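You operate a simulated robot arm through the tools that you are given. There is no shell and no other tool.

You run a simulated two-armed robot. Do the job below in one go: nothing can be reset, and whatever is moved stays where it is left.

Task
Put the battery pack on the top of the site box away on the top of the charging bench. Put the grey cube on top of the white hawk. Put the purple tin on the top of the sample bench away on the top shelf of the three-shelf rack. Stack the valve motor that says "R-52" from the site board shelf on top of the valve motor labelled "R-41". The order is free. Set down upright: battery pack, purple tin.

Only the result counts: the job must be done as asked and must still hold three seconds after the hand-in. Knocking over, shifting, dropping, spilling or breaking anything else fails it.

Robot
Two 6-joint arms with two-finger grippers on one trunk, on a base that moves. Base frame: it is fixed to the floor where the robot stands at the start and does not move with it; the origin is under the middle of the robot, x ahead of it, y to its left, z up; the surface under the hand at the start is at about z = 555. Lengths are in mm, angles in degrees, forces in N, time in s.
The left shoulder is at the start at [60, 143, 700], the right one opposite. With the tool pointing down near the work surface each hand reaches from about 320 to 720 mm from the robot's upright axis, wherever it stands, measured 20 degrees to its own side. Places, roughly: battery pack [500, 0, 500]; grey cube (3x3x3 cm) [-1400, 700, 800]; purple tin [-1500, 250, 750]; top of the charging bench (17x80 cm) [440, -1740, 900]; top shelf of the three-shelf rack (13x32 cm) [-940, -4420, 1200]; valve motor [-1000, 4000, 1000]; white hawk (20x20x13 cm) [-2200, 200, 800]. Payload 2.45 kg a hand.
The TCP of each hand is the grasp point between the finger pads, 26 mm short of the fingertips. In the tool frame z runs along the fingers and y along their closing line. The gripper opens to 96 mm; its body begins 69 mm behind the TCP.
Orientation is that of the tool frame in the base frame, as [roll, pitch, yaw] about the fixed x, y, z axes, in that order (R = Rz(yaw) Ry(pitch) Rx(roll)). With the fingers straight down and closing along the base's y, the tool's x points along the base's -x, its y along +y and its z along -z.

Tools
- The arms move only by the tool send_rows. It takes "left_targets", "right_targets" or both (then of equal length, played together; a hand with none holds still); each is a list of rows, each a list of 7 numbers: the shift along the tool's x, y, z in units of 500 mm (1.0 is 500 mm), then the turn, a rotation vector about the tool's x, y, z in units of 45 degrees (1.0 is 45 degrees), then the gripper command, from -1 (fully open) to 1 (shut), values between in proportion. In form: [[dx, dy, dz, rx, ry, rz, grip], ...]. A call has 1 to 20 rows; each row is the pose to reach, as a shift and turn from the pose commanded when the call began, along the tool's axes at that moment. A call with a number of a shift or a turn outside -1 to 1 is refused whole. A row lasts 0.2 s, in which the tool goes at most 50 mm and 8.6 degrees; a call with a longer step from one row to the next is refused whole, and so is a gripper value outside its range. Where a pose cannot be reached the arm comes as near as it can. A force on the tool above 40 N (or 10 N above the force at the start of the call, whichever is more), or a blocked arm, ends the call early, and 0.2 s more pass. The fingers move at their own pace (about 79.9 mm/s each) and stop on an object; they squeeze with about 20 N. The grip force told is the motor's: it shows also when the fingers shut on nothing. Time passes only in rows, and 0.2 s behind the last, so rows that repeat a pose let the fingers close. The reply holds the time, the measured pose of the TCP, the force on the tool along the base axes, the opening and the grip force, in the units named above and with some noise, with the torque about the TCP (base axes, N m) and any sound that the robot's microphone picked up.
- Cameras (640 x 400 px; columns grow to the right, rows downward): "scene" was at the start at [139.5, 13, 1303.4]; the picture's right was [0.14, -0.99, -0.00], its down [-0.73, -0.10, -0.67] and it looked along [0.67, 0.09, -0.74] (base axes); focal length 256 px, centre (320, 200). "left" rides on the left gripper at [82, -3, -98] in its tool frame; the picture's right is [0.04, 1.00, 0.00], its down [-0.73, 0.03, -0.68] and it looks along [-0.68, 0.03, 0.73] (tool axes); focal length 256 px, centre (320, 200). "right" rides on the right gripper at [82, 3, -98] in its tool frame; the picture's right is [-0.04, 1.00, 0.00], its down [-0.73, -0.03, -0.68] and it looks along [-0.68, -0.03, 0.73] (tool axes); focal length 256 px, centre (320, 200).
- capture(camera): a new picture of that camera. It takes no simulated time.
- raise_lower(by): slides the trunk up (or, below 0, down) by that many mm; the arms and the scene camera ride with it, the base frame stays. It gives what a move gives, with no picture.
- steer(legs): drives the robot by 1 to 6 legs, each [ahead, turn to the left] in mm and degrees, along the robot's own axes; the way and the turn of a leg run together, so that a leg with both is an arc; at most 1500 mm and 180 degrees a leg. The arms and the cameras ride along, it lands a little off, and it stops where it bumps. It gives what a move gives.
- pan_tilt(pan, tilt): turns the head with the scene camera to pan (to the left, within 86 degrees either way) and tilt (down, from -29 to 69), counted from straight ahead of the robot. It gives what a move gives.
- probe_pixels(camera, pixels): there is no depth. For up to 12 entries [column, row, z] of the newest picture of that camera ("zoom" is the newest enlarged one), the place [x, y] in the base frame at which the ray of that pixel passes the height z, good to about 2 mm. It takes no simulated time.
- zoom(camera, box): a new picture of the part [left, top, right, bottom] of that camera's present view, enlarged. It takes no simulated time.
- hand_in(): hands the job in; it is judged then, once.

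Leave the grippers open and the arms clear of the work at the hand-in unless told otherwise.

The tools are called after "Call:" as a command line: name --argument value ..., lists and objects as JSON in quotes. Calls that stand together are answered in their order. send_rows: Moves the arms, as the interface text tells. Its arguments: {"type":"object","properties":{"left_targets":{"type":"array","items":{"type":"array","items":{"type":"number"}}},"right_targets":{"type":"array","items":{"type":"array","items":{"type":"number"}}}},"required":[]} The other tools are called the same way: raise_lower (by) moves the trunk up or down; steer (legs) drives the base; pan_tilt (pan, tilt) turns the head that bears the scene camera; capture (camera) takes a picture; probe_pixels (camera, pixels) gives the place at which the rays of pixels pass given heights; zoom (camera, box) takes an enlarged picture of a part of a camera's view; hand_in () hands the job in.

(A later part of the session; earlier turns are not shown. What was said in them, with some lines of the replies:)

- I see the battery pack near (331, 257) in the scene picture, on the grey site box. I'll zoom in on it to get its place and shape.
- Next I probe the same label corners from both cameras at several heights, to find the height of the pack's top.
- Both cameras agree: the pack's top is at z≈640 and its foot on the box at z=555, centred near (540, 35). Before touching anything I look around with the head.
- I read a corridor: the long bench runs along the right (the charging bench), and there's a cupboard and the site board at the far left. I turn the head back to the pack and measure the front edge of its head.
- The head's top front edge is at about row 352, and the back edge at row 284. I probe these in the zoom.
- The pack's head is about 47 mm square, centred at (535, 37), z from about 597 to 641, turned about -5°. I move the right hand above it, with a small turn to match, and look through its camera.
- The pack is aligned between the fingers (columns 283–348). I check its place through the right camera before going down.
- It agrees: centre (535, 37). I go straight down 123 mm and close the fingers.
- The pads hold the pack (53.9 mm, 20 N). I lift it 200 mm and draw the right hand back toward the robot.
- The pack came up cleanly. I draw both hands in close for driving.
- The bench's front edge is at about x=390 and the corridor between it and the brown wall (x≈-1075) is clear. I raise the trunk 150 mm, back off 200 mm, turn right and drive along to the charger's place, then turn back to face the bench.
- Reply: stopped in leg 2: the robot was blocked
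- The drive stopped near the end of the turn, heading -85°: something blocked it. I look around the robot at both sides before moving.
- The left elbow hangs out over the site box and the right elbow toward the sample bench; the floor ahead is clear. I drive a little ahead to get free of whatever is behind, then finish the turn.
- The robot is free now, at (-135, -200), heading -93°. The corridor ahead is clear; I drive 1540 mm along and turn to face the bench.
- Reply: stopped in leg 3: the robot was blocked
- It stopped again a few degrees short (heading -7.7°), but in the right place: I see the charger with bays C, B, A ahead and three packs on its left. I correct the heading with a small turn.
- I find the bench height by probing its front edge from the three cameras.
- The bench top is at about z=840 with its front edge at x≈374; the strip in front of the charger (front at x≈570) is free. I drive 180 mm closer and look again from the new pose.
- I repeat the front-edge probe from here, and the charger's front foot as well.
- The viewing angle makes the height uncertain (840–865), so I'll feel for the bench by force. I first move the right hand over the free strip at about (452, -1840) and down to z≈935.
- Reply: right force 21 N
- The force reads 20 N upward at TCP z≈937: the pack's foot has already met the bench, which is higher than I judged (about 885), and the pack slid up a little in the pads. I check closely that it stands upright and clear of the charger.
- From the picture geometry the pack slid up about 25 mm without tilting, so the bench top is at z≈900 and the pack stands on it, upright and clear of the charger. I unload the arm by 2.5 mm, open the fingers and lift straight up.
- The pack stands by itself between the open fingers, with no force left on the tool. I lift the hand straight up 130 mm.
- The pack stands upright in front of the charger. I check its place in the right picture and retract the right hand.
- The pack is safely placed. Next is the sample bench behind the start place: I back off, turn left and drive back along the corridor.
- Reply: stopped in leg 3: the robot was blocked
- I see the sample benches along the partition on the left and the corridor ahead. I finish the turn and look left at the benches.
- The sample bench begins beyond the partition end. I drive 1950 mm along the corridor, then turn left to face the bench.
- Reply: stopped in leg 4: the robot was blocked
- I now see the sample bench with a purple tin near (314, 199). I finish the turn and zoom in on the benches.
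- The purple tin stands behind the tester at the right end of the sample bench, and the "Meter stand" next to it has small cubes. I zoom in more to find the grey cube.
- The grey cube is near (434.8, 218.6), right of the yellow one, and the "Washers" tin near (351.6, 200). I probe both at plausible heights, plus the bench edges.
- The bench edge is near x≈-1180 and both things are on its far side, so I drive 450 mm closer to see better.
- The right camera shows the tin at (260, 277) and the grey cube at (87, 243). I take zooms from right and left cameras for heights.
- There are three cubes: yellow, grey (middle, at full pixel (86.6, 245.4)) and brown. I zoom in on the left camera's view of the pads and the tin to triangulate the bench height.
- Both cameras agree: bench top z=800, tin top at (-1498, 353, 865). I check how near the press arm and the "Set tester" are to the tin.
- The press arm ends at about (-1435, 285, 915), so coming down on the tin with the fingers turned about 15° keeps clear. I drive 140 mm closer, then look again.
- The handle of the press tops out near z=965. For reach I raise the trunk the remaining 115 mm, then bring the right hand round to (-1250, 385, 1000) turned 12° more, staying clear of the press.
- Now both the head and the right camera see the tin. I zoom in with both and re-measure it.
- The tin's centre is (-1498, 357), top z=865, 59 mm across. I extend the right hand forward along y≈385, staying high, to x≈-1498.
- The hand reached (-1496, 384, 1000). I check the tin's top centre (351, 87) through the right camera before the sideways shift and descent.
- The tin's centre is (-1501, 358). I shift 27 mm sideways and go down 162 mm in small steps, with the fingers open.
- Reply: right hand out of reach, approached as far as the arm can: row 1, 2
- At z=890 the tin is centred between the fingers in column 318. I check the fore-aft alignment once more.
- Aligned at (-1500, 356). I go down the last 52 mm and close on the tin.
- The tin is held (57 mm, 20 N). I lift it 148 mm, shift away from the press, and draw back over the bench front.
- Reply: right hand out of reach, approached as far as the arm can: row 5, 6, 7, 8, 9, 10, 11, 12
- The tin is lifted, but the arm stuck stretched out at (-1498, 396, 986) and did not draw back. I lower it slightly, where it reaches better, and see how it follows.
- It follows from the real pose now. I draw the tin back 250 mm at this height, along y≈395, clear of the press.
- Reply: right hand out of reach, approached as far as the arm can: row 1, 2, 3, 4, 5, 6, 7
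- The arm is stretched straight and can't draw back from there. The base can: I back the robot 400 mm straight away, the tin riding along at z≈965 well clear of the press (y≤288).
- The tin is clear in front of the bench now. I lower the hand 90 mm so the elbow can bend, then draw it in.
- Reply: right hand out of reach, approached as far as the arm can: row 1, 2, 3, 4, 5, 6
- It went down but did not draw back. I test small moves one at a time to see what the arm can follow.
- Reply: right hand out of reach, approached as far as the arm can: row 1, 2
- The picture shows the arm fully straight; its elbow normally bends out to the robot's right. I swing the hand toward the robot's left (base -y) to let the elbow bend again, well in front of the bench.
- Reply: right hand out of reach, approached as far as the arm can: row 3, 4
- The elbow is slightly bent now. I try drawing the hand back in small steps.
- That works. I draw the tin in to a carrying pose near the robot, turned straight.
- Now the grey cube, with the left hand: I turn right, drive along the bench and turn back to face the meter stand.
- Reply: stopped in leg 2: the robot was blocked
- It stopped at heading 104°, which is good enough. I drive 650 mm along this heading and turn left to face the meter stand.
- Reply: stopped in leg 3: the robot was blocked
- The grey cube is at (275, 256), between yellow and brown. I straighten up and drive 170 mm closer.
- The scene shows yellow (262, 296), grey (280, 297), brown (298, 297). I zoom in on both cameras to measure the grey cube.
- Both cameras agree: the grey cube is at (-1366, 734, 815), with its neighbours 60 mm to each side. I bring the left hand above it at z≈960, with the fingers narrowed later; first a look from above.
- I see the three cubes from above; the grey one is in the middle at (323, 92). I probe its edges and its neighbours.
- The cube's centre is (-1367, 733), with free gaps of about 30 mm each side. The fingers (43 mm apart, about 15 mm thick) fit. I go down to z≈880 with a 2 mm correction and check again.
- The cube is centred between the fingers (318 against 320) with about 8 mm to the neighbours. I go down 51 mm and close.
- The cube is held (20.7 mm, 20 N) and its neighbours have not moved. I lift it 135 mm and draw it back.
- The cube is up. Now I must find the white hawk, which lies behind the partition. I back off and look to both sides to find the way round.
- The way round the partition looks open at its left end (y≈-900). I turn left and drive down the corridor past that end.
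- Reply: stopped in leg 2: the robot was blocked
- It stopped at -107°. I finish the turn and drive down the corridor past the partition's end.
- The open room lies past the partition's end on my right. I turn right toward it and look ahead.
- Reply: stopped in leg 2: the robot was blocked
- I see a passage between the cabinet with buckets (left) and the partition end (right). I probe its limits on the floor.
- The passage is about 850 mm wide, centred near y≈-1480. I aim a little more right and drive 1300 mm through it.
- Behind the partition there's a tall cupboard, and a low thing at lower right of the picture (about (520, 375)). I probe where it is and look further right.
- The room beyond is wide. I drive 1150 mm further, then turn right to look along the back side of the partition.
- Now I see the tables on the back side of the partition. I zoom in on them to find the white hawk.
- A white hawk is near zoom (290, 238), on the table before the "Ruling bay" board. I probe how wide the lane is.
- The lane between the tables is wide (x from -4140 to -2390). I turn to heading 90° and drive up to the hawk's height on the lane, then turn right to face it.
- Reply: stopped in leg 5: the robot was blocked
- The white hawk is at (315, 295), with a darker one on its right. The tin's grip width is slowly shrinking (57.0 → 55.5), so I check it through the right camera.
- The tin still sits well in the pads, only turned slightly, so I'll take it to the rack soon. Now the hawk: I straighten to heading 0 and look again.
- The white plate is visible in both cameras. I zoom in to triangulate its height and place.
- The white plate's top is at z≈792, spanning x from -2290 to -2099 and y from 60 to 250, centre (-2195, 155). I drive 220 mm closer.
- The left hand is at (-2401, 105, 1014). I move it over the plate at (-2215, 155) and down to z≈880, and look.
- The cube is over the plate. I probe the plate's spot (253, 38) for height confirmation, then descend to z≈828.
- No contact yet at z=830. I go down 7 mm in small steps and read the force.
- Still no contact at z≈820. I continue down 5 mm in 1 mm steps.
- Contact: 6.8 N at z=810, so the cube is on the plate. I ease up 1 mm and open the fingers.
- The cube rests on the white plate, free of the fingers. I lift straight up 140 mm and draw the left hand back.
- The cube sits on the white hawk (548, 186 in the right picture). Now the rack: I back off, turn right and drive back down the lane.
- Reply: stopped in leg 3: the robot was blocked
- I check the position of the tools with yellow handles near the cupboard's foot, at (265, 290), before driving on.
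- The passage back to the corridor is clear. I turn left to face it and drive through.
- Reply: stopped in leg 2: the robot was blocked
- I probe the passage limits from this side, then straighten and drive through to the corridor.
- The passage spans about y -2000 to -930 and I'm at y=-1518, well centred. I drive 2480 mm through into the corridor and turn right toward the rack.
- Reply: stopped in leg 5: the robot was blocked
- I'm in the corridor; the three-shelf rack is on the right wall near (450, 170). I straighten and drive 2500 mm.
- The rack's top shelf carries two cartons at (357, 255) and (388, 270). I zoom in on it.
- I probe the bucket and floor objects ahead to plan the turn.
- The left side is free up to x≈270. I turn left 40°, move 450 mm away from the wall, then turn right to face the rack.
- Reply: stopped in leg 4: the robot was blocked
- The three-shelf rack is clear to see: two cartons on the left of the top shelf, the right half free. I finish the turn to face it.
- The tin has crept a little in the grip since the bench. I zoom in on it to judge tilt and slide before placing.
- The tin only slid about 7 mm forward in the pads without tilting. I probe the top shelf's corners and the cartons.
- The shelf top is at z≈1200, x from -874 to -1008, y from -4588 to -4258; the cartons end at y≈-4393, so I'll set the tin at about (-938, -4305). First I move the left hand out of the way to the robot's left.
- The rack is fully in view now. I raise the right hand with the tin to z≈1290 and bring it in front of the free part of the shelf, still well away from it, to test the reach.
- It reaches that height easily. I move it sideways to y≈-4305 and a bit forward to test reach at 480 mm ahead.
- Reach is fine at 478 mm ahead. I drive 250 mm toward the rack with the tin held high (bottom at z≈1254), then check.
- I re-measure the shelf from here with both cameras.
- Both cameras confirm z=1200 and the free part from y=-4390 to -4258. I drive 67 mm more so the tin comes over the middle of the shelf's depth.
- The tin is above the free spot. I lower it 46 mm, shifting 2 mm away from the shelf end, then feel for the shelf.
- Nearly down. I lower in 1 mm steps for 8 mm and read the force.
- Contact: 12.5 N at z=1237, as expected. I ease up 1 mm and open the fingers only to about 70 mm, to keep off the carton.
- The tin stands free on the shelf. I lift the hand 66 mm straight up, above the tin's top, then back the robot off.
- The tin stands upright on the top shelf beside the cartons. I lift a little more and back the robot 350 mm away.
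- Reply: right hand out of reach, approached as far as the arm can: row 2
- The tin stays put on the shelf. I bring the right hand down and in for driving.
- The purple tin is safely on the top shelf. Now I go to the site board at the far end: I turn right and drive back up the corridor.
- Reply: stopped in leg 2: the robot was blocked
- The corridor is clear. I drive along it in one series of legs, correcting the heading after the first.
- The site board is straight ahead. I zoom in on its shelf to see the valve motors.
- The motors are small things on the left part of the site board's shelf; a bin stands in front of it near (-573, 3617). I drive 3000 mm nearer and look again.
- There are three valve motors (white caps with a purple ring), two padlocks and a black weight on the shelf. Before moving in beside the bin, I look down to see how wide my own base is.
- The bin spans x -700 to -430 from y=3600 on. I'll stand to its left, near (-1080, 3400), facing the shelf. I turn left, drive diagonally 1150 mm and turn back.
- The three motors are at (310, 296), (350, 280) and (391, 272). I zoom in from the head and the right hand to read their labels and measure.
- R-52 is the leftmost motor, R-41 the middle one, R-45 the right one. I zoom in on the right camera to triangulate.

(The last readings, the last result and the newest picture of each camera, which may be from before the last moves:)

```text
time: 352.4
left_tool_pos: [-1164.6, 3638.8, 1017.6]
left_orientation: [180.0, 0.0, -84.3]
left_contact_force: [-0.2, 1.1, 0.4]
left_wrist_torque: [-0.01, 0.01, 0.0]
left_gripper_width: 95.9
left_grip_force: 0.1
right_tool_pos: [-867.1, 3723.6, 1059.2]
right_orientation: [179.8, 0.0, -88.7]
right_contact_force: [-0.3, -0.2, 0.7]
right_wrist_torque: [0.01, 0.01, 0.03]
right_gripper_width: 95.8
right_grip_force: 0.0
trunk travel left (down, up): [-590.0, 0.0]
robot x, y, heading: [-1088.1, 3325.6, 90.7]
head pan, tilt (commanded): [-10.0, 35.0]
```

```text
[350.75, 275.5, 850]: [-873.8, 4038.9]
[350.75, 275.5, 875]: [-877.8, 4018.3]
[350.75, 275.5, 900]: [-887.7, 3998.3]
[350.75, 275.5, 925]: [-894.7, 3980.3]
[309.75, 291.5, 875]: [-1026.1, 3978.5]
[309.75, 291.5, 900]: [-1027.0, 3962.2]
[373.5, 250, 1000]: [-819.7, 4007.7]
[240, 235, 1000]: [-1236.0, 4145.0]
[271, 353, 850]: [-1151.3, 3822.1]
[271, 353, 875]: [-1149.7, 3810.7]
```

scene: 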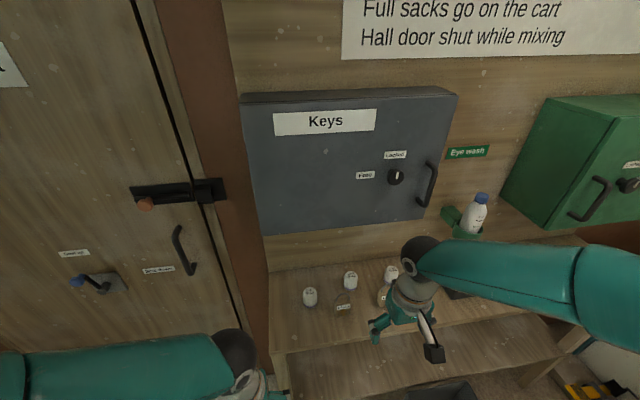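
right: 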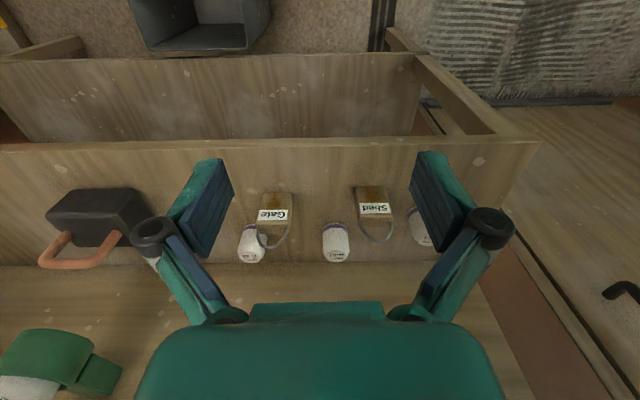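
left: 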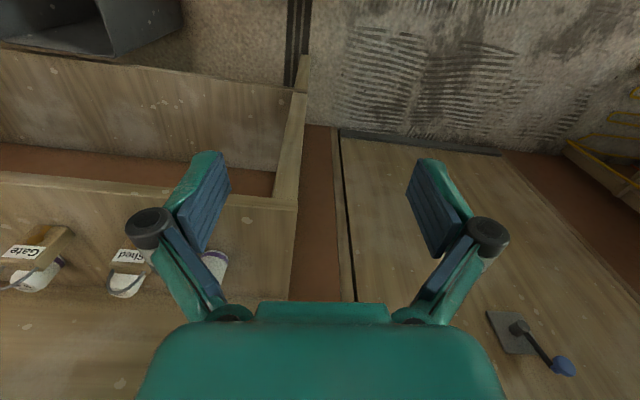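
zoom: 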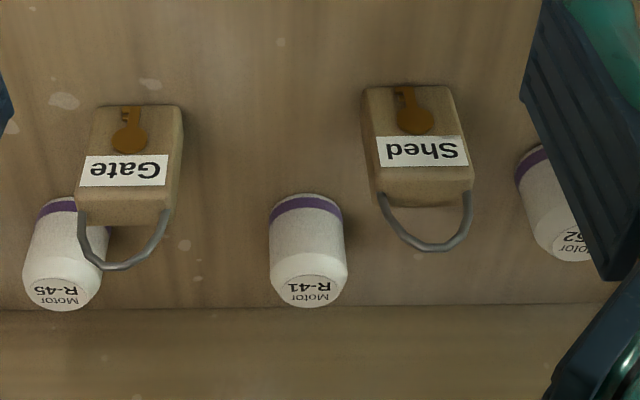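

Call:
probe_pixels --camera "right" --pixels '[[336.6, 255.9, 850], [336.6, 255.9, 875], [336.6, 255.9, 900], [336.6, 255.9, 925], [334.8, 223.5, 825], [334.8, 223.5, 850], [334.8, 223.5, 875], [336, 262, 850], [249, 255.5, 900], [334.8, 262.5, 850]]'

Call:
probe_pixels --camera "scene" --pixels '[[350.25, 290.5, 825], [350.25, 290.5, 850], [350.25, 290.5, 875], [371.5, 275.5, 900], [390.5, 268, 900], [310, 306.5, 850], [350, 264.7, 850], [350, 264.7, 875]]'

```text
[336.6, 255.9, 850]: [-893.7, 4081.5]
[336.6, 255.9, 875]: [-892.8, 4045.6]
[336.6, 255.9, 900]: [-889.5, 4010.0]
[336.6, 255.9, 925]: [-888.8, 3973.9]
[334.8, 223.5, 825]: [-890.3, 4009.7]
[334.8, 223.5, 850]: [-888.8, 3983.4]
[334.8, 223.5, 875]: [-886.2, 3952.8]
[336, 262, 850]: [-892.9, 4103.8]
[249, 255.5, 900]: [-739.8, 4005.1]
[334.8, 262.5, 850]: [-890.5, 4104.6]
```

```text
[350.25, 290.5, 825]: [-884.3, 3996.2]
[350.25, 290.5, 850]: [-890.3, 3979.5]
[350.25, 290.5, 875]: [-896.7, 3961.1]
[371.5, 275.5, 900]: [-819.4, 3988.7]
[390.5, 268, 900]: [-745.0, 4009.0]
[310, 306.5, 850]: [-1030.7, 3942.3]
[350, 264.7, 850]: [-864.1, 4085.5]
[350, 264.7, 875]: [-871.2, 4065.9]
```

The motors measure about 45 mm across, 60 mm tall (top z≈915) on a shelf at z≈855. R-41 is at about (-891, 3990). I probe the padlocks and R-52 more precisely.

Call:
probe_pixels --camera "right" --pixels '[[354.4, 208, 870], [393.3, 212, 870], [372, 190, 870], [372, 226, 900], [376, 242, 880], [420, 212, 860], [420, 247, 915], [406, 225, 885]]'

Call:
probe_pixels --camera "scene" --pixels '[[334.5, 310, 870], [350.5, 308, 870], [342.5, 316.5, 858], [342.5, 299, 895], [342.5, 293.5, 910], [309.5, 290, 915], [310, 307.5, 857], [302.8, 297, 885], [317.3, 297, 885]]'

```text
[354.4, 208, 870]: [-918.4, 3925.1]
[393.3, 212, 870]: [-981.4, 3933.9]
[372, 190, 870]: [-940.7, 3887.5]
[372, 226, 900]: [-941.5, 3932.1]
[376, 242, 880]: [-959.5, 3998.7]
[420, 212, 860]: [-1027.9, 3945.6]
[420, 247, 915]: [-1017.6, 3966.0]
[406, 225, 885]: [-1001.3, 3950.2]
```

```text
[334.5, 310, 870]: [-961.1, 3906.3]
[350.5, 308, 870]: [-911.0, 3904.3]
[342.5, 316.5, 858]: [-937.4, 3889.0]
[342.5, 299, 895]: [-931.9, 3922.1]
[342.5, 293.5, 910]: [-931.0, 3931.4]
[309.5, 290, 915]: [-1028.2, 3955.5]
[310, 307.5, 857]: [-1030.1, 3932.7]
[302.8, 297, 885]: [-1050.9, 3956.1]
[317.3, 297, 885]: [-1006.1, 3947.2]
```

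R-52's centre is (-1028, 3955), R-41's (-891, 3988); the "Shed" padlock stands in front between them (x -962 to -912, y≈3890–3925). The "Keys" box overhangs the motors, so I measure its lower front edge.

Call:
zoom --camera "scene" --box '[230, 180, 470, 330]'

Call:
probe_pixels --camera "scene" --pixels '[[425, 219, 1060], [425, 219, 1080], [425, 219, 1100], [265, 235, 1060], [265, 235, 1080], [265, 235, 1100], [345, 227, 1080], [345, 227, 1100]]'

```text
2.67 times, centred on (350, 255) of scene
```

zoom: 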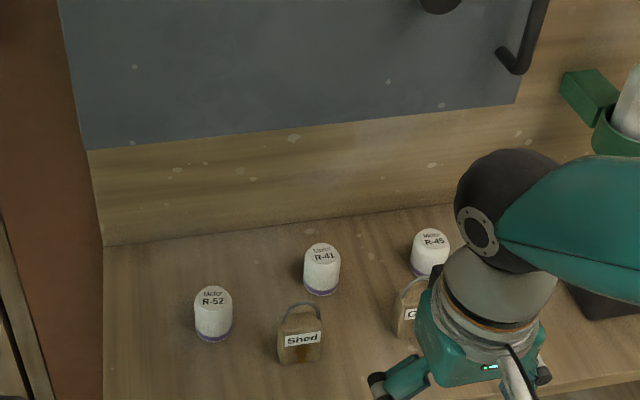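

```text
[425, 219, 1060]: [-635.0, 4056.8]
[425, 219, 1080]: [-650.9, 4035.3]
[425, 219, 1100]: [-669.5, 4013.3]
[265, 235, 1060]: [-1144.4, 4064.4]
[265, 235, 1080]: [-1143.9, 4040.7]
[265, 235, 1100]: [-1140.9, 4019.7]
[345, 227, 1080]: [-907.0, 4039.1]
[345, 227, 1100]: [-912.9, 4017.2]
```

The Keys box bottom front edge is at y≈4038, z≈1077, so I'll tilt the hand 20° (fingers forward) to stay clear. I move the left hand aside and bring the right hand, tilted, above and before R-52.

Call:
send_rows --left_targets '[[0.014, 0.06, 0, 0, 0, 0, -1], [0.029, 0.12, 0, 0, 0, 0, -1], [0.043, 0.18, 0, 0, 0, 0, -1], [0.057, 0.24, 0, 0, 0, 0, -1], [0.072, 0.3, 0, 0, 0, 0, -1], [0.086, 0.35, 0, 0, 0, 0, -1]]'

Call:
send_rows --right_targets '[[-0.06, 0.052, 0.006, 0, -0.074, 0, -1], [-0.12, 0.105, 0.012, 0, -0.148, 0, -0.8], [-0.18, 0.157, 0.019, 0, -0.222, 0, -0.6], [-0.24, 0.21, 0.025, 0, -0.296, 0, -0.46], [-0.3, 0.262, 0.032, 0, -0.37, 0, -0.46], [-0.359, 0.314, 0.038, 0, -0.444, 0, -0.46]]'

Call:
capture --camera "right"

Call:
capture --camera "scene"

```text
time: 353.9
left_tool_pos: [-1339.1, 3588.7, 1022.2]
left_orientation: [-180.0, -0.1, -84.3]
left_contact_force: [0.1, -0.2, -0.2]
left_wrist_torque: [-0.01, 0.0, -0.01]
left_gripper_width: 95.9
left_grip_force: 0.0
left hand out of reach, approached as far as the arm can: row 5, 6
right_tool_pos: [-867.6, 3722.4, 1059.0]
right_orientation: [179.8, 0.1, -88.8]
right_contact_force: [0.8, 0.2, 0.2]
right_wrist_torque: [-0.02, -0.01, -0.03]
right_gripper_width: 95.8
right_grip_force: 0.2
trunk travel left (down, up): [-590.0, 0.0]
robot x, y, heading: [-1088.8, 3330.0, 90.7]
head pan, tilt (commanded): [-10.0, 35.0]
```

```text
time: 355.2
left_tool_pos: [-1339.4, 3589.9, 1022.6]
left_orientation: [-179.9, -0.1, -84.3]
left_contact_force: [0.3, 0.3, 0.7]
left_wrist_torque: [-0.01, -0.02, 0.03]
left_gripper_width: 96.0
left_grip_force: 0.0
right_tool_pos: [-1030.6, 3899.5, 1039.1]
right_orientation: [179.9, 20.0, -88.9]
right_contact_force: [-0.7, 0.4, -0.9]
right_wrist_torque: [-0.03, 0.0, 0.03]
right_gripper_width: 69.8
right_grip_force: 0.0
trunk travel left (down, up): [-590.0, 0.0]
robot x, y, heading: [-1088.1, 3330.2, 90.8]
head pan, tilt (commanded): [-10.0, 35.0]
```

```text
taken
```

right: 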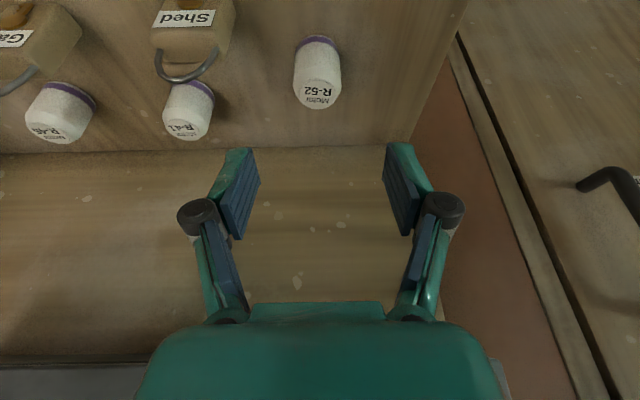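

```text
taken
```

scene: 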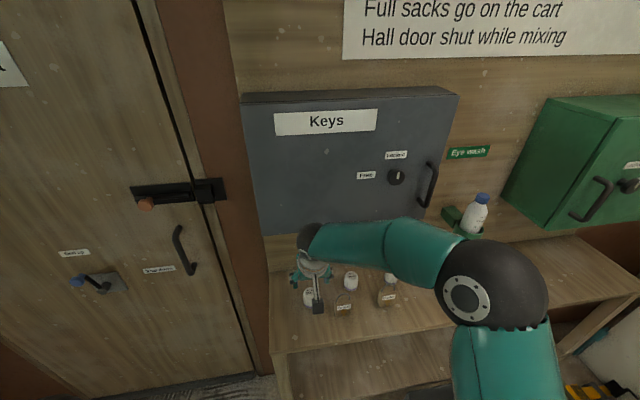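

The hand is tilted as wanted, and R-52 is in view at (318, 72). I zoom and probe it.

Call:
zoom --camera "right" --box '[140, 0, 380, 150]'

Call:
zoom --camera "scene" --box '[270, 220, 430, 340]'

```text
2.67 times, centred on (260, 75) of right
```

zoom: 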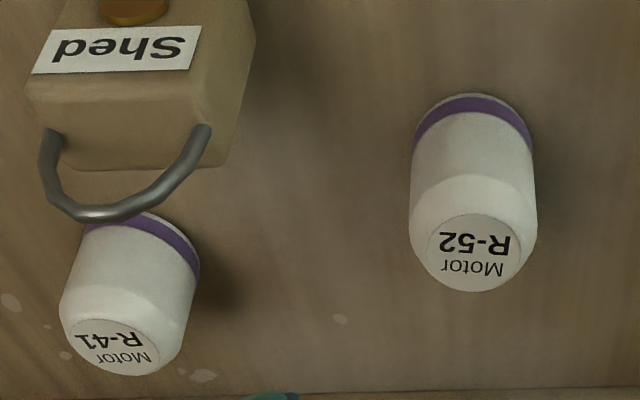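

```text
3.33 times, centred on (350, 280) of scene
```

zoom: 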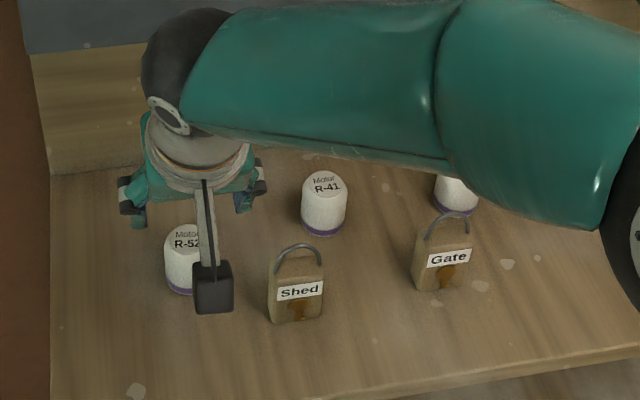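

Call:
probe_pixels --camera "right" --pixels '[[318.1, 94.1, 900], [318.1, 94.1, 910], [318.1, 94.1, 920], [317.4, 34.9, 855], [293.5, 62, 885], [340.5, 62, 885], [183.9, 129.75, 900], [183.9, 129.75, 910], [183.9, 129.75, 920], [225, 20, 895], [163, 80, 915], [177, 82, 915]]'

Call:
probe_pixels --camera "scene" --pixels '[[351.5, 275.2, 900], [351.5, 275.2, 910], [351.5, 275.2, 920], [309.8, 291.1, 900], [309.8, 291.1, 910], [309.8, 291.1, 920]]'

```text
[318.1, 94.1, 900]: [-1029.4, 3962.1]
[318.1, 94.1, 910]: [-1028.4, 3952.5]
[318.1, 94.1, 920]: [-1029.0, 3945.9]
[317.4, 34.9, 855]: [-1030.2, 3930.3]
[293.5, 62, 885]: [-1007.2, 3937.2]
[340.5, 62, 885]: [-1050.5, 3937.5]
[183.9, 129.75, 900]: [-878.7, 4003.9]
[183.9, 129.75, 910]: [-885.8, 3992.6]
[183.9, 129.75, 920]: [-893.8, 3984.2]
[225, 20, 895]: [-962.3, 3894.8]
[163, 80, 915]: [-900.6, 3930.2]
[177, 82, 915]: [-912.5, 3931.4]
```

```text
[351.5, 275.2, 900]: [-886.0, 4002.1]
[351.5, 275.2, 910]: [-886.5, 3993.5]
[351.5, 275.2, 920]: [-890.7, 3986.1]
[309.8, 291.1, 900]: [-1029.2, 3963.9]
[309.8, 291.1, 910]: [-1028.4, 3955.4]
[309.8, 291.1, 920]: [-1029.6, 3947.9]
```

Both cameras agree: R-52's top is at (-1029, 3953, 912), R-41's at (-887, 3991, 912). I go in along the tool's axis over R-52, stopping about 50 mm short to check.

Call:
send_rows --right_targets '[[0.004, -0.003, 0.045, 0, 0, 0, -0.46], [0.008, -0.006, 0.089, 0, 0, 0, -0.46], [0.008, -0.006, 0.14, 0, 0, 0, -0.46], [0.008, -0.006, 0.19, 0, 0, 0, -0.46], [0.008, -0.006, 0.21, 0, 0, 0, -0.46]]'

Call:
capture --camera "right"

Call:
zoom --camera "scene" --box '[270, 220, 430, 340]'

```text
time: 356.4
left_tool_pos: [-1339.1, 3590.2, 1022.7]
left_orientation: [179.9, -0.1, -84.3]
left_contact_force: [0.1, 0.8, 0.8]
left_wrist_torque: [0.02, 0.03, 0.01]
left_gripper_width: 96.1
left_grip_force: 0.1
right_tool_pos: [-1027.0, 3932.7, 939.5]
right_orientation: [179.9, 19.9, -89.0]
right_contact_force: [0.2, 0.0, 0.2]
right_wrist_torque: [0.05, -0.02, 0.0]
right_gripper_width: 69.9
right_grip_force: 0.0
trunk travel left (down, up): [-590.0, 0.0]
robot x, y, heading: [-1088.6, 3328.6, 90.7]
head pan, tilt (commanded): [-10.0, 35.0]
```

```text
taken
```

right: 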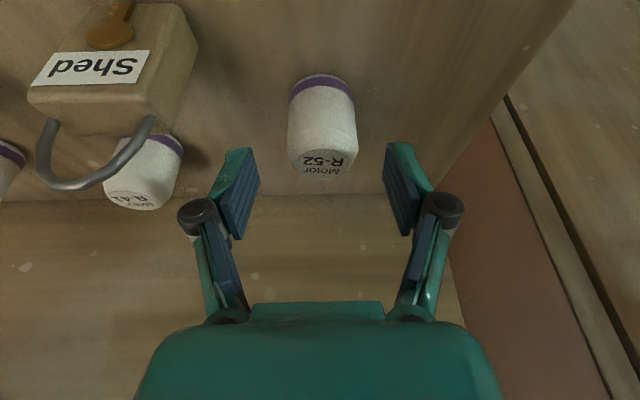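

```text
3.33 times, centred on (350, 280) of scene
```

zoom: 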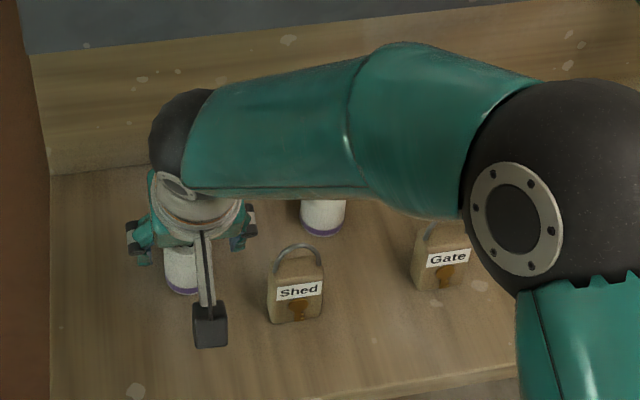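

R-52 is centred between the fingers (column 322). I go the last 49 mm along the tool axis and close.

Call:
send_rows --right_targets '[[0, 0.001, 0.035, 0, 0, 0, -0.46], [0, 0.001, 0.07, 0, 0, 0, -0.46], [0, 0.001, 0.099, 0, 0, 0, -0.46], [0, 0.001, 0.099, 0, 0, 0, 0.2], [0, 0.001, 0.099, 0, 0, 0, 1], [0, 0.001, 0.099, 0, 0, 0, 1], [0, 0.001, 0.099, 0, 0, 0, 1]]'

Call:
capture --camera "right"

```text
time: 358.1
left_tool_pos: [-1339.5, 3590.8, 1024.2]
left_orientation: [179.9, -0.1, -84.4]
left_contact_force: [0.0, -0.6, 0.9]
left_wrist_torque: [0.03, 0.01, 0.01]
left_gripper_width: 95.9
left_grip_force: 0.2
right_tool_pos: [-1026.5, 3947.9, 895.0]
right_orientation: [180.0, 20.0, -88.9]
right_contact_force: [-0.6, 1.0, 1.3]
right_wrist_torque: [0.04, 0.01, 0.0]
right_gripper_width: 42.8
right_grip_force: 20.2
trunk travel left (down, up): [-590.0, 0.0]
robot x, y, heading: [-1088.3, 3327.7, 90.7]
head pan, tilt (commanded): [-10.0, 35.0]
```

```text
taken
```

right: 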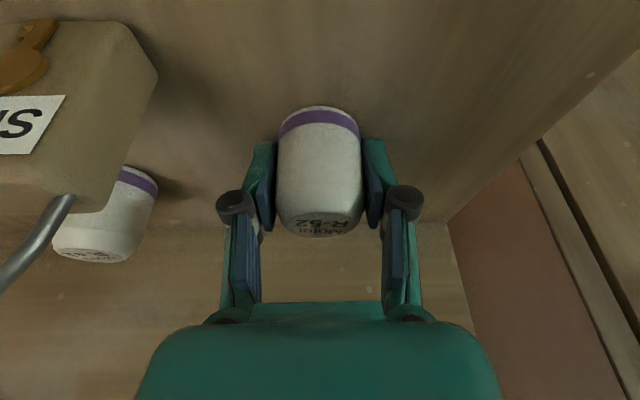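

R-52 is held (42.8 mm, 20 N). I lift it straight up 90 mm.

Call:
send_rows --right_targets '[[-0.01, 0, -0.028, 0, 0, 0, 1], [-0.025, 0, -0.068, 0, 0, 0, 1], [-0.043, 0, -0.118, 0, 0, 0, 1], [-0.0616, 0, -0.169, 0, 0, 0, 1], [-0.0616, 0, -0.169, 0, 0, 0, 1]]'

Call:
capture --camera "right"

Call:
zoom --camera "scene" --box '[270, 220, 430, 340]'

```text
time: 359.2
left_tool_pos: [-1339.2, 3590.1, 1023.0]
left_orientation: [180.0, -0.1, -84.3]
left_contact_force: [-0.6, 0.0, 0.1]
left_wrist_torque: [-0.02, 0.0, 0.03]
left_gripper_width: 96.1
left_grip_force: 0.1
right_tool_pos: [-1027.2, 3947.3, 983.4]
right_orientation: [179.9, 20.0, -88.8]
right_contact_force: [-0.1, 1.1, -0.3]
right_wrist_torque: [-0.01, 0.04, 0.02]
right_gripper_width: 42.7
right_grip_force: 20.4
trunk travel left (down, up): [-590.0, 0.0]
robot x, y, heading: [-1085.3, 3326.9, 90.6]
head pan, tilt (commanded): [-10.0, 35.0]
```

```text
taken
```

right: 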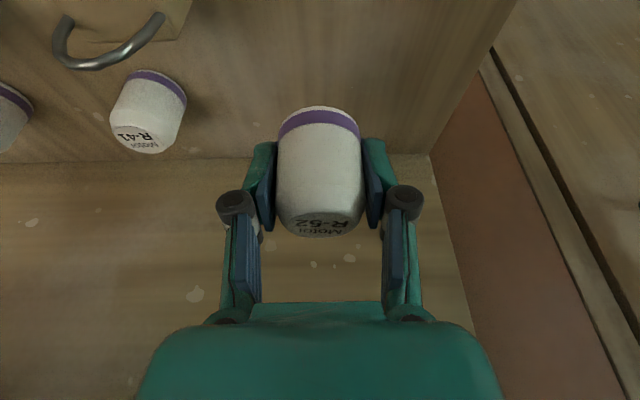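

```text
3.33 times, centred on (350, 280) of scene
```

zoom: 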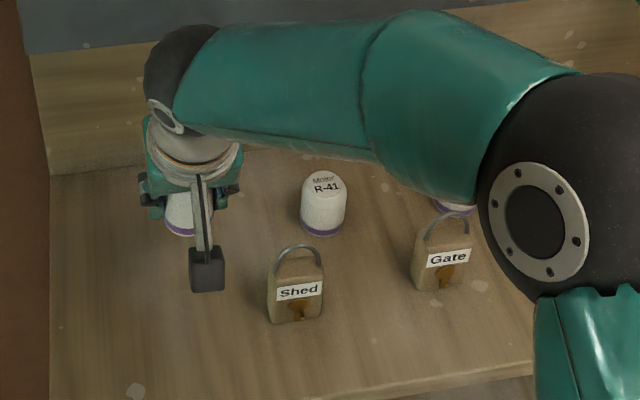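

R-52 is up, its bottom at z≈943. I zoom in on R-41 from the right camera and from the head to refine its place.

Call:
zoom --camera "right" --box '[70, 40, 230, 180]'

Call:
zoom --camera "scene" --box '[320, 255, 380, 300]'

```text
2.86 times, centred on (150, 110) of right
```

zoom: 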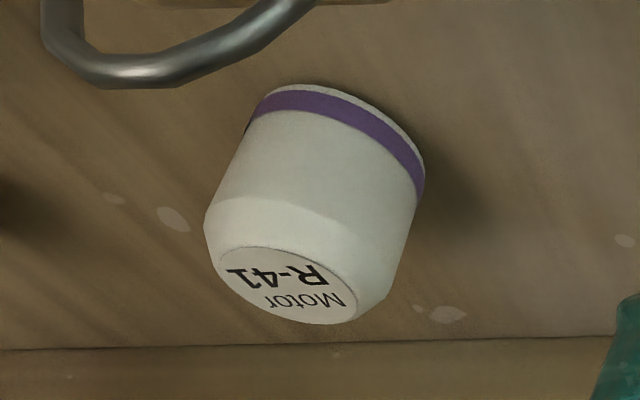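

```text
8.89 times, centred on (350, 278) of scene
```

zoom: 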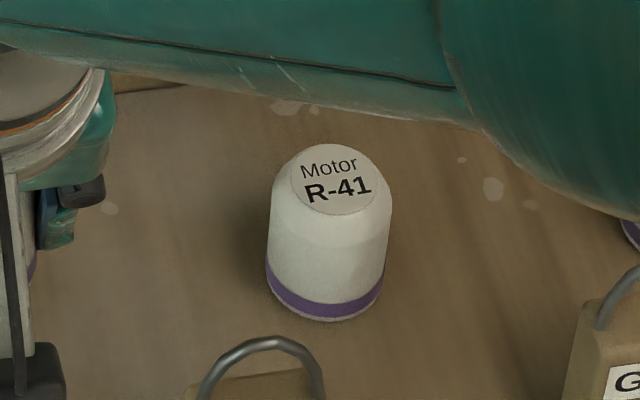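

Call:
probe_pixels --camera "right" --pixels '[[139.15, 139.75, 905], [139.15, 139.75, 910], [139.15, 139.75, 915], [139.15, 139.75, 920]]'

Call:
probe_pixels --camera "scene" --pixels '[[351.6, 275.6, 905], [351.6, 275.6, 910], [351.6, 275.6, 915], [351.6, 275.6, 920], [350.6, 291.5, 855], [343.5, 281, 885], [358.1, 281, 885]]'

```text
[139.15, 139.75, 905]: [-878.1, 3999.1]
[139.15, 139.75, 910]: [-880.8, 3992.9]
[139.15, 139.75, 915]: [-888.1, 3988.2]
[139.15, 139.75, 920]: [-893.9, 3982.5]
```

```text
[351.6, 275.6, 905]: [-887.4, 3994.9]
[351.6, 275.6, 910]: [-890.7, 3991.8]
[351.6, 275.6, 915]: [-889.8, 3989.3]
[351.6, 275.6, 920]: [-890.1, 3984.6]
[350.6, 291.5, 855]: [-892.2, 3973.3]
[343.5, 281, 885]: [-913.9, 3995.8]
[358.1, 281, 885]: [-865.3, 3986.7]
```

R-41's centre is (-889, 3990), top z≈914. The shift from R-52's old place is (139.4, 37). I move the held motor over R-41 at this height.

Call:
send_rows --right_targets '[[-0.0129, -0.056, 0.0047, 0, 0, 0, 1], [-0.0257, -0.112, 0.0094, 0, 0, 0, 1], [-0.0386, -0.168, 0.014, 0, 0, 0, 1], [-0.0514, -0.224, 0.0187, 0, 0, 0, 1], [-0.0643, -0.2802, 0.0234, 0, 0, 0, 1], [-0.0643, -0.2802, 0.0234, 0, 0, 0, 1]]'

Call:
capture --camera "right"

Call:
zoom --camera "scene" --box '[290, 220, 450, 340]'

```text
time: 360.6
left_tool_pos: [-1339.3, 3590.3, 1024.0]
left_orientation: [180.0, -0.2, -84.3]
left_contact_force: [0.0, 0.0, -0.3]
left_wrist_torque: [-0.02, -0.02, -0.02]
left_gripper_width: 96.0
left_grip_force: 0.1
right_tool_pos: [-887.4, 3985.5, 985.5]
right_orientation: [179.9, 19.9, -88.8]
right_contact_force: [-0.4, -1.0, -1.2]
right_wrist_torque: [0.03, 0.0, 0.0]
right_gripper_width: 42.3
right_grip_force: 20.4
trunk travel left (down, up): [-590.0, 0.0]
robot x, y, heading: [-1094.0, 3324.2, 90.8]
head pan, tilt (commanded): [-10.0, 35.0]
```

```text
taken
```

right: 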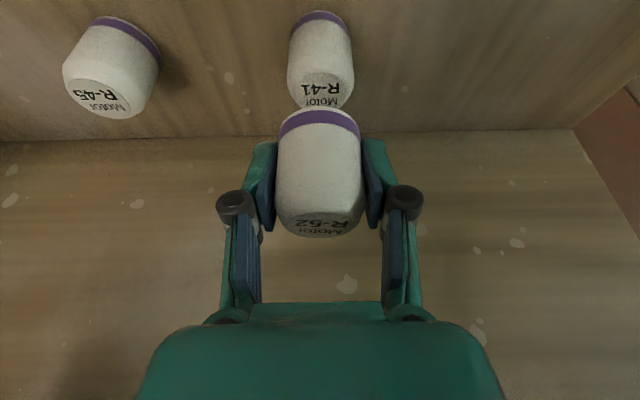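

```text
3.33 times, centred on (370, 280) of scene
```

zoom: 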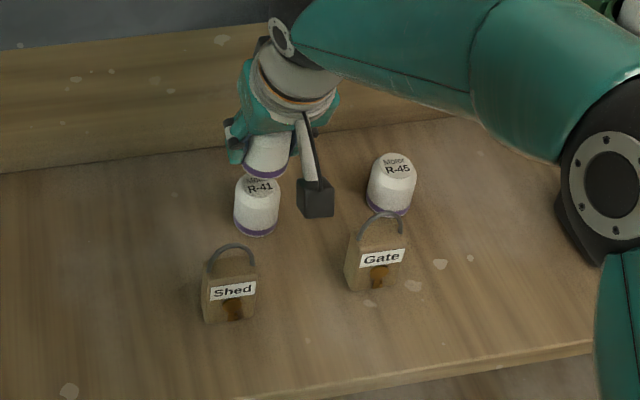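

Both views show R-52 right above R-41. I zoom in on the right camera to check the fore-aft alignment: for perfect alignment R-41's disc centre should be at about row 94.

Call:
zoom --camera "right" --box '[260, 0, 380, 120]'

Call:
zoom --camera "scene" --box '[335, 245, 395, 300]'

```text
3.33 times, centred on (320, 60) of right
```

zoom: 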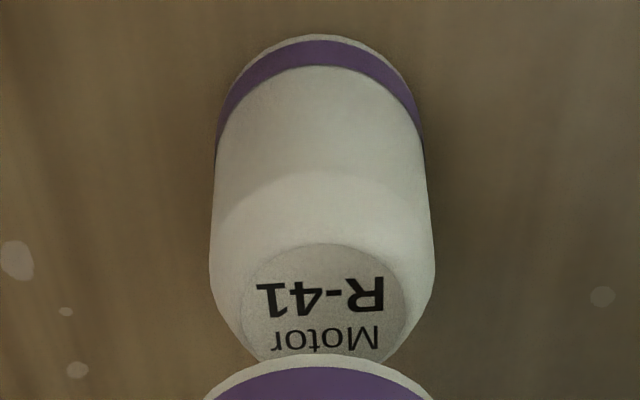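

```text
7.27 times, centred on (365, 272) of scene
```

zoom: 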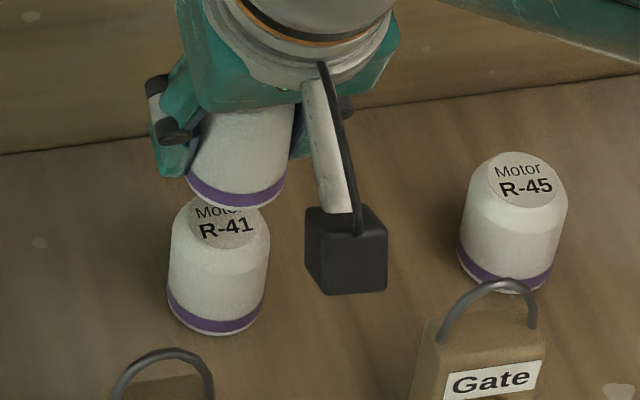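

The disc centre is at about row 93, so R-52 is within a millimetre or two of centred. I lower straight down 25 mm first.

Call:
send_rows --right_targets '[[0.0068, 0, 0.0188, 0, 0, 0, 1], [0.012, 0, 0.033, 0, 0, 0, 1], [0.0171, 0, 0.047, 0, 0, 0, 1], [0.0171, 0, 0.047, 0, 0, 0, 1]]'

Call:
zoom --camera "scene" --box '[335, 245, 395, 300]'

Call:
zoom --camera "right" --box '[240, 20, 400, 250]'

```text
time: 361.6
left_tool_pos: [-1338.7, 3591.1, 1024.1]
left_orientation: [-180.0, -0.2, -84.3]
left_contact_force: [0.1, -0.1, 0.0]
left_wrist_torque: [-0.01, 0.0, -0.01]
left_gripper_width: 96.0
left_grip_force: 0.1
right_tool_pos: [-886.5, 3985.4, 959.1]
right_orientation: [179.8, 20.0, -88.9]
right_contact_force: [0.0, 0.2, -1.2]
right_wrist_torque: [0.0, 0.0, 0.0]
right_gripper_width: 42.4
right_grip_force: 20.6
trunk travel left (down, up): [-590.0, 0.0]
robot x, y, heading: [-1087.7, 3326.7, 90.8]
head pan, tilt (commanded): [-10.0, 35.0]
```

```text
7.27 times, centred on (365, 272) of scene
```

zoom: 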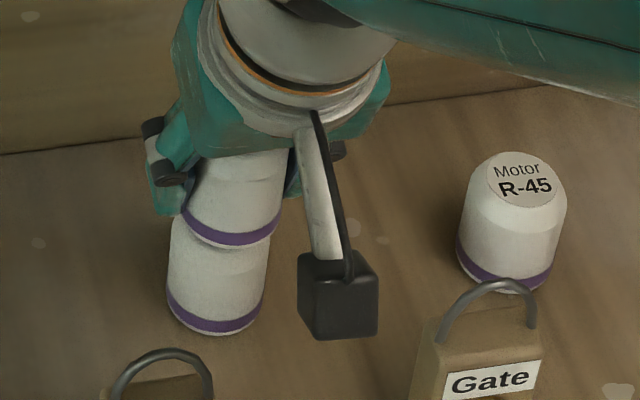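

```text
1.74 times, centred on (320, 135) of right
```

zoom: 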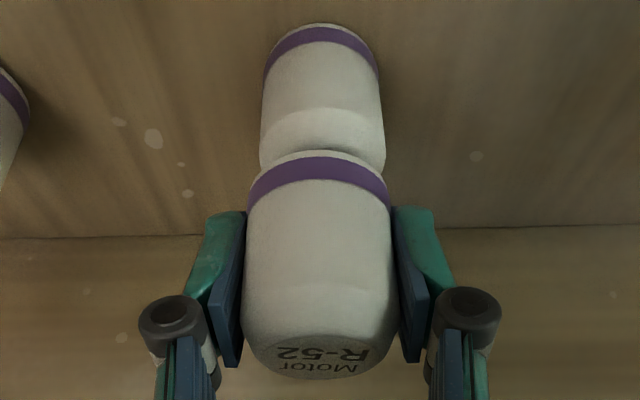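

Nearly touching. R-52 sits about 1–2 mm too far toward +x, so I correct 1.5 mm and lower in 1 mm steps, watching the force.

Call:
send_rows --right_targets '[[0, 0.003, 0, 0, 0, 0, 1], [0.0007, 0.003, 0.0019, 0, 0, 0, 1], [0.0014, 0.003, 0.0038, 0, 0, 0, 1], [0.002, 0.003, 0.0056, 0, 0, 0, 1]]'

```text
time: 362.6
left_tool_pos: [-1339.0, 3589.8, 1023.0]
left_orientation: [-180.0, -0.1, -84.3]
left_contact_force: [-0.2, -0.7, -0.5]
left_wrist_torque: [0.03, -0.01, 0.0]
left_gripper_width: 95.7
left_grip_force: 0.0
right_tool_pos: [-888.2, 3986.2, 955.5]
right_orientation: [179.9, 20.0, -88.9]
right_contact_force: [0.0, -0.3, -0.4]
right_wrist_torque: [0.0, 0.0, 0.0]
right_gripper_width: 42.9
right_grip_force: 19.7
trunk travel left (down, up): [-590.0, 0.0]
robot x, y, heading: [-1088.3, 3326.6, 90.9]
head pan, tilt (commanded): [-10.0, 35.0]
```

Call:
send_rows --right_targets '[[0.0007, 0, 0.0019, 0, 0, 0, 1], [0.0014, 0, 0.0038, 0, 0, 0, 1], [0.0014, 0, 0.0038, 0, 0, 0, 1]]'

```text
time: 363.4
left_tool_pos: [-1340.1, 3589.9, 1024.1]
left_orientation: [-179.9, -0.1, -84.2]
left_contact_force: [1.0, -0.1, -0.6]
left_wrist_torque: [0.01, -0.02, 0.05]
left_gripper_width: 96.0
left_grip_force: 0.1
right_tool_pos: [-889.6, 3986.2, 952.3]
right_orientation: [180.0, 19.8, -88.9]
right_contact_force: [0.8, 0.5, 0.5]
right_wrist_torque: [0.02, -0.02, 0.03]
right_gripper_width: 42.8
right_grip_force: 19.8
trunk travel left (down, up): [-590.0, 0.0]
robot x, y, heading: [-1092.0, 3326.8, 90.7]
head pan, tilt (commanded): [-10.0, 35.0]
```

Call:
send_rows --right_targets '[[0.0007, 0, 0.0019, 0, 0, 0, 1], [0.0007, 0, 0.0019, 0, 0, 0, 1]]'

Call:
zoom --camera "scene" --box '[335, 245, 395, 300]'

Call:
zoom --camera "right" --box '[260, 20, 380, 140]'

```text
time: 364.1
left_tool_pos: [-1339.3, 3590.5, 1023.6]
left_orientation: [180.0, -0.1, -84.3]
left_contact_force: [0.8, 0.3, -0.1]
left_wrist_torque: [0.02, -0.01, 0.04]
left_gripper_width: 95.8
left_grip_force: 0.2
right_tool_pos: [-889.0, 3985.7, 951.4]
right_orientation: [179.9, 20.1, -88.9]
right_contact_force: [0.6, 0.6, -0.7]
right_wrist_torque: [0.04, 0.02, -0.01]
right_gripper_width: 42.7
right_grip_force: 19.9
trunk travel left (down, up): [-590.0, 0.0]
robot x, y, heading: [-1084.8, 3326.1, 90.8]
head pan, tilt (commanded): [-10.0, 35.0]
```

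```text
7.27 times, centred on (365, 272) of scene
```

zoom: 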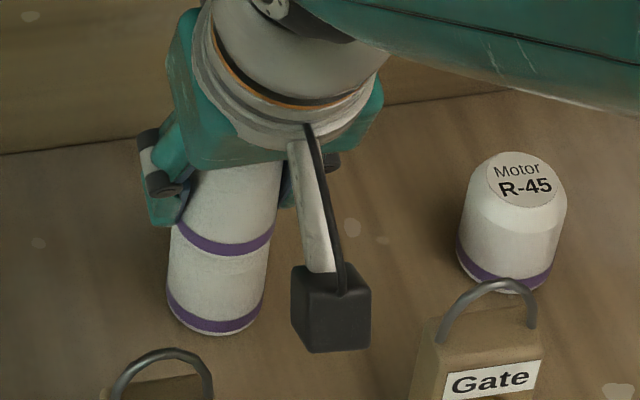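

```text
3.33 times, centred on (320, 80) of right
```

zoom: 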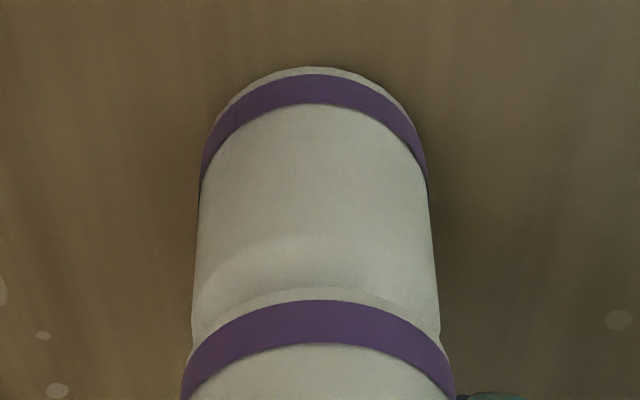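

Aligned well and almost touching. I continue in 1 mm steps.

Call:
send_rows --right_targets '[[0.0007, 0, 0.0019, 0, 0, 0, 1], [0.0014, 0, 0.0038, 0, 0, 0, 1], [0.0014, 0, 0.0038, 0, 0, 0, 1]]'

```text
time: 364.9
left_tool_pos: [-1339.7, 3591.6, 1023.5]
left_orientation: [180.0, 0.0, -84.3]
left_contact_force: [0.2, 0.5, 0.1]
left_wrist_torque: [-0.02, 0.01, 0.01]
left_gripper_width: 95.8
left_grip_force: 0.1
right_tool_pos: [-888.9, 3984.1, 950.1]
right_orientation: [179.9, 19.9, -88.9]
right_contact_force: [0.5, 0.5, 2.0]
right_wrist_torque: [0.07, -0.06, 0.04]
right_gripper_width: 42.5
right_grip_force: 20.5
trunk travel left (down, up): [-590.0, 0.0]
robot x, y, heading: [-1084.2, 3323.9, 90.8]
head pan, tilt (commanded): [-10.0, 35.0]
```

Light contact now (2 N). I lower one more millimetre to seat it.

Call:
send_rows --right_targets '[[0.0005, 0, 0.0012, 0, 0, 0, 1], [0.0007, 0, 0.0019, 0, 0, 0, 1]]'

```text
time: 365.4
left_tool_pos: [-1339.1, 3590.2, 1024.3]
left_orientation: [180.0, -0.1, -84.2]
left_contact_force: [-0.8, -0.4, -0.5]
left_wrist_torque: [0.01, 0.0, -0.01]
left_gripper_width: 96.2
left_grip_force: 0.1
right_tool_pos: [-888.1, 3985.9, 950.7]
right_orientation: [179.9, 20.1, -88.9]
right_contact_force: [0.0, 1.9, 7.9]
right_wrist_torque: [0.05, -0.12, -0.01]
right_gripper_width: 42.5
right_grip_force: 19.5
trunk travel left (down, up): [-590.0, 0.0]
robot x, y, heading: [-1083.6, 3324.1, 90.9]
head pan, tilt (commanded): [-10.0, 35.0]
```

Seated: 7.9 N. I ease up about 0.7 mm and open the fingers slowly.

Call:
send_rows --right_targets '[[-0.0005, 0, -0.0013, 0, 0, 0, 1], [-0.0005, 0, -0.0013, 0, 0, 0, 0.05], [-0.0005, 0, -0.0013, 0, 0, 0, -0.1], [-0.0005, 0, -0.0013, 0, 0, 0, -0.25], [-0.0005, 0, -0.0013, 0, 0, 0, -0.45], [-0.0005, 0, -0.0013, 0, 0, 0, -0.45]]'

Call:
zoom --camera "right" --box '[200, 20, 440, 260]'

Call:
zoom --camera "scene" --box '[335, 235, 395, 300]'

```text
time: 366.9
left_tool_pos: [-1339.4, 3590.8, 1024.1]
left_orientation: [-179.9, -0.1, -84.3]
left_contact_force: [0.7, -0.2, 0.1]
left_wrist_torque: [-0.02, 0.02, 0.01]
left_gripper_width: 96.1
left_grip_force: 0.2
right_tool_pos: [-889.0, 3984.4, 950.5]
right_orientation: [179.9, 20.0, -88.9]
right_contact_force: [-0.6, -0.1, 0.1]
right_wrist_torque: [-0.02, 0.0, -0.01]
right_gripper_width: 69.5
right_grip_force: 0.1
trunk travel left (down, up): [-590.0, 0.0]
robot x, y, heading: [-1090.3, 3328.1, 90.9]
head pan, tilt (commanded): [-10.0, 35.0]
```

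```text
1.67 times, centred on (320, 140) of right
```

zoom: 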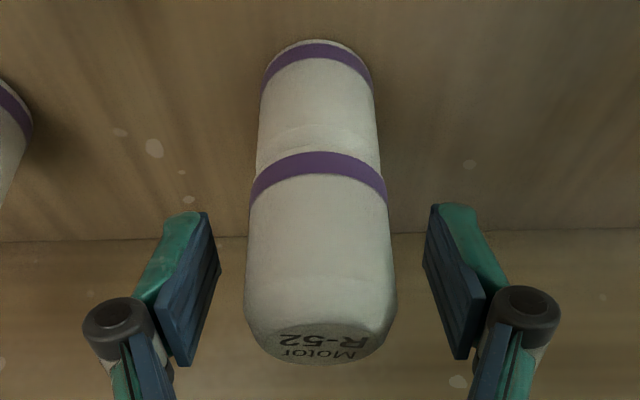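

```text
6.15 times, centred on (365, 268) of scene
```

zoom: 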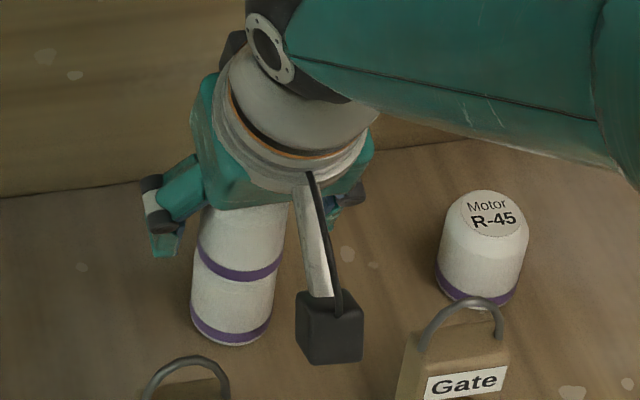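

R-52 stands on R-41 by itself. I retreat along the tool's own axis 110 mm, then back toward the robot.

Call:
send_rows --right_targets '[[0, 0, -0.03, 0, 0, 0, -0.45], [0, 0, -0.08, 0, 0, 0, -0.45], [0, 0, -0.15, 0, 0, 0, -0.45], [0, 0, -0.22, 0, 0, 0, -0.45], [0.07, 0, -0.25, 0, 0, 0, -0.7], [0.14, 0, -0.28, 0, 0, 0, -1], [0.21, 0, -0.3, 0, 0, 0, -1], [0.28, 0, -0.32, 0, 0, 0, -1]]'

Call:
capture --camera "right"

Call:
zoom --camera "scene" --box '[290, 220, 450, 340]'

```text
time: 368.6
left_tool_pos: [-1340.6, 3589.2, 1024.4]
left_orientation: [180.0, -0.1, -84.3]
left_contact_force: [0.1, 0.0, -0.5]
left_wrist_torque: [0.02, -0.04, 0.0]
left_gripper_width: 95.9
left_grip_force: 0.2
right_tool_pos: [-886.1, 3798.1, 1053.3]
right_orientation: [179.9, 20.0, -88.7]
right_contact_force: [-0.6, 1.0, 0.4]
right_wrist_torque: [0.0, 0.02, -0.02]
right_gripper_width: 95.9
right_grip_force: 0.0
trunk travel left (down, up): [-590.0, 0.0]
robot x, y, heading: [-1087.8, 3326.7, 91.1]
head pan, tilt (commanded): [-10.0, 35.0]
```

```text
taken
```

right: 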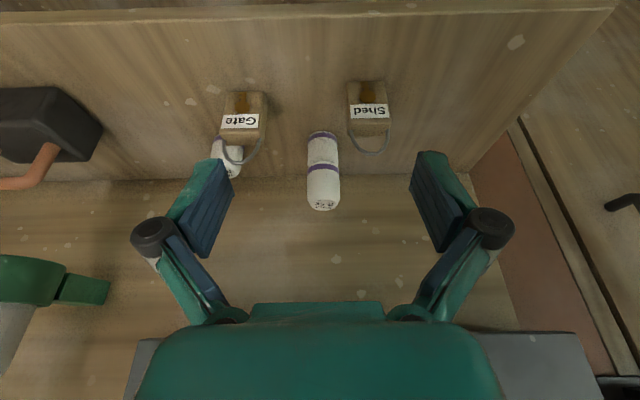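

```text
3.33 times, centred on (370, 280) of scene
```

zoom: 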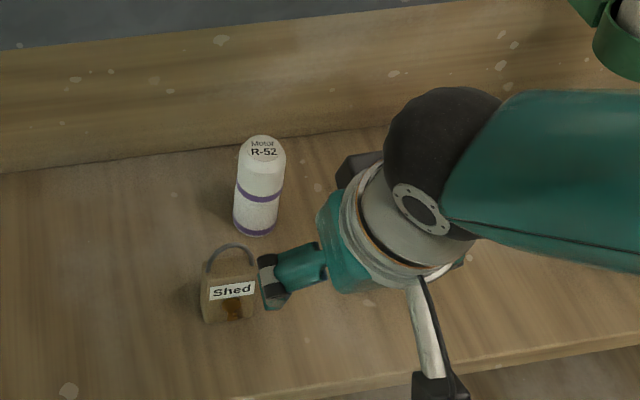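

R-52 stands squarely on R-41, and the padlocks and R-45 are where they were. I back the robot 250 mm away and take a last look.

Call:
steer --legs '[[-250, 0]]'

Call:
capture --camera "scene"

Call:
zoom --camera "scene" --box '[260, 180, 460, 320]'

```text
time: 370.5
left_tool_pos: [-1335.5, 3334.2, 1024.5]
left_orientation: [180.0, 0.0, -84.3]
left_contact_force: [0.3, -0.6, -1.0]
left_wrist_torque: [0.04, -0.02, -0.02]
left_gripper_width: 96.1
left_grip_force: 0.2
right_tool_pos: [-882.0, 3543.9, 1052.9]
right_orientation: [179.8, 20.0, -88.8]
right_contact_force: [0.1, -0.4, 0.2]
right_wrist_torque: [0.03, 0.01, 0.01]
right_gripper_width: 95.9
right_grip_force: 0.1
trunk travel left (down, up): [-590.0, 0.0]
robot x, y, heading: [-1078.7, 3073.7, 90.9]
head pan, tilt (commanded): [-10.0, 35.0]
```

```text
taken
```

scene: 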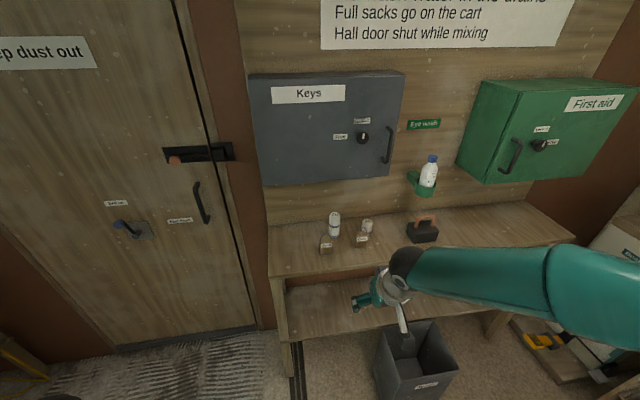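

```text
2.86 times, centred on (360, 250) of scene
```

zoom: 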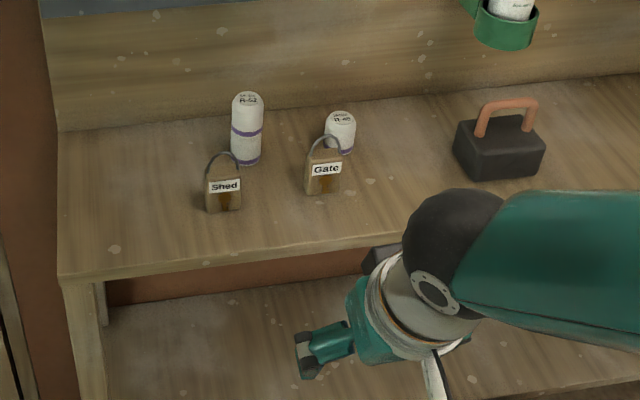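

All four parts are done. The battery pack stands on the charging bench, the grey cube is on the white hawk, and the purple tin stands on the rack's top shelf. R-52 is stacked on R-41, which I can see at (247, 130) in the zoom. Both grippers are open and the arms are clear, so I hand in.

Call:
hand_in

```text
The job is handed in.
```

I finished all four parts and handed the job in; the reply only confirmed the hand-in and gave no verdict. Each item was standing where I put it when I last looked.

- **Battery pack:** it stands upright on the charging bench, on the free strip in front of the charger. I misjudged the bench height, so the pack slid about 25 mm up in the grip as it touched down, but it did not tilt.
- **Grey cube:** it rests on the plate of the white hawk, inside the plate's edges.
- **Purple tin:** it stands upright on the rack's top shelf, to the right of the two cartons.
- **Valve motors:** R-52 sits on top of R-41, centred to within a millimetre or two. The padlocks and R-45 beside them did not move.

The base reported itself blocked near the end of many turns, mostly in open space. I did not see it touch or shift anything, but I did not go back to check every spot.

Both grippers were open and the arms clear at the hand-in.
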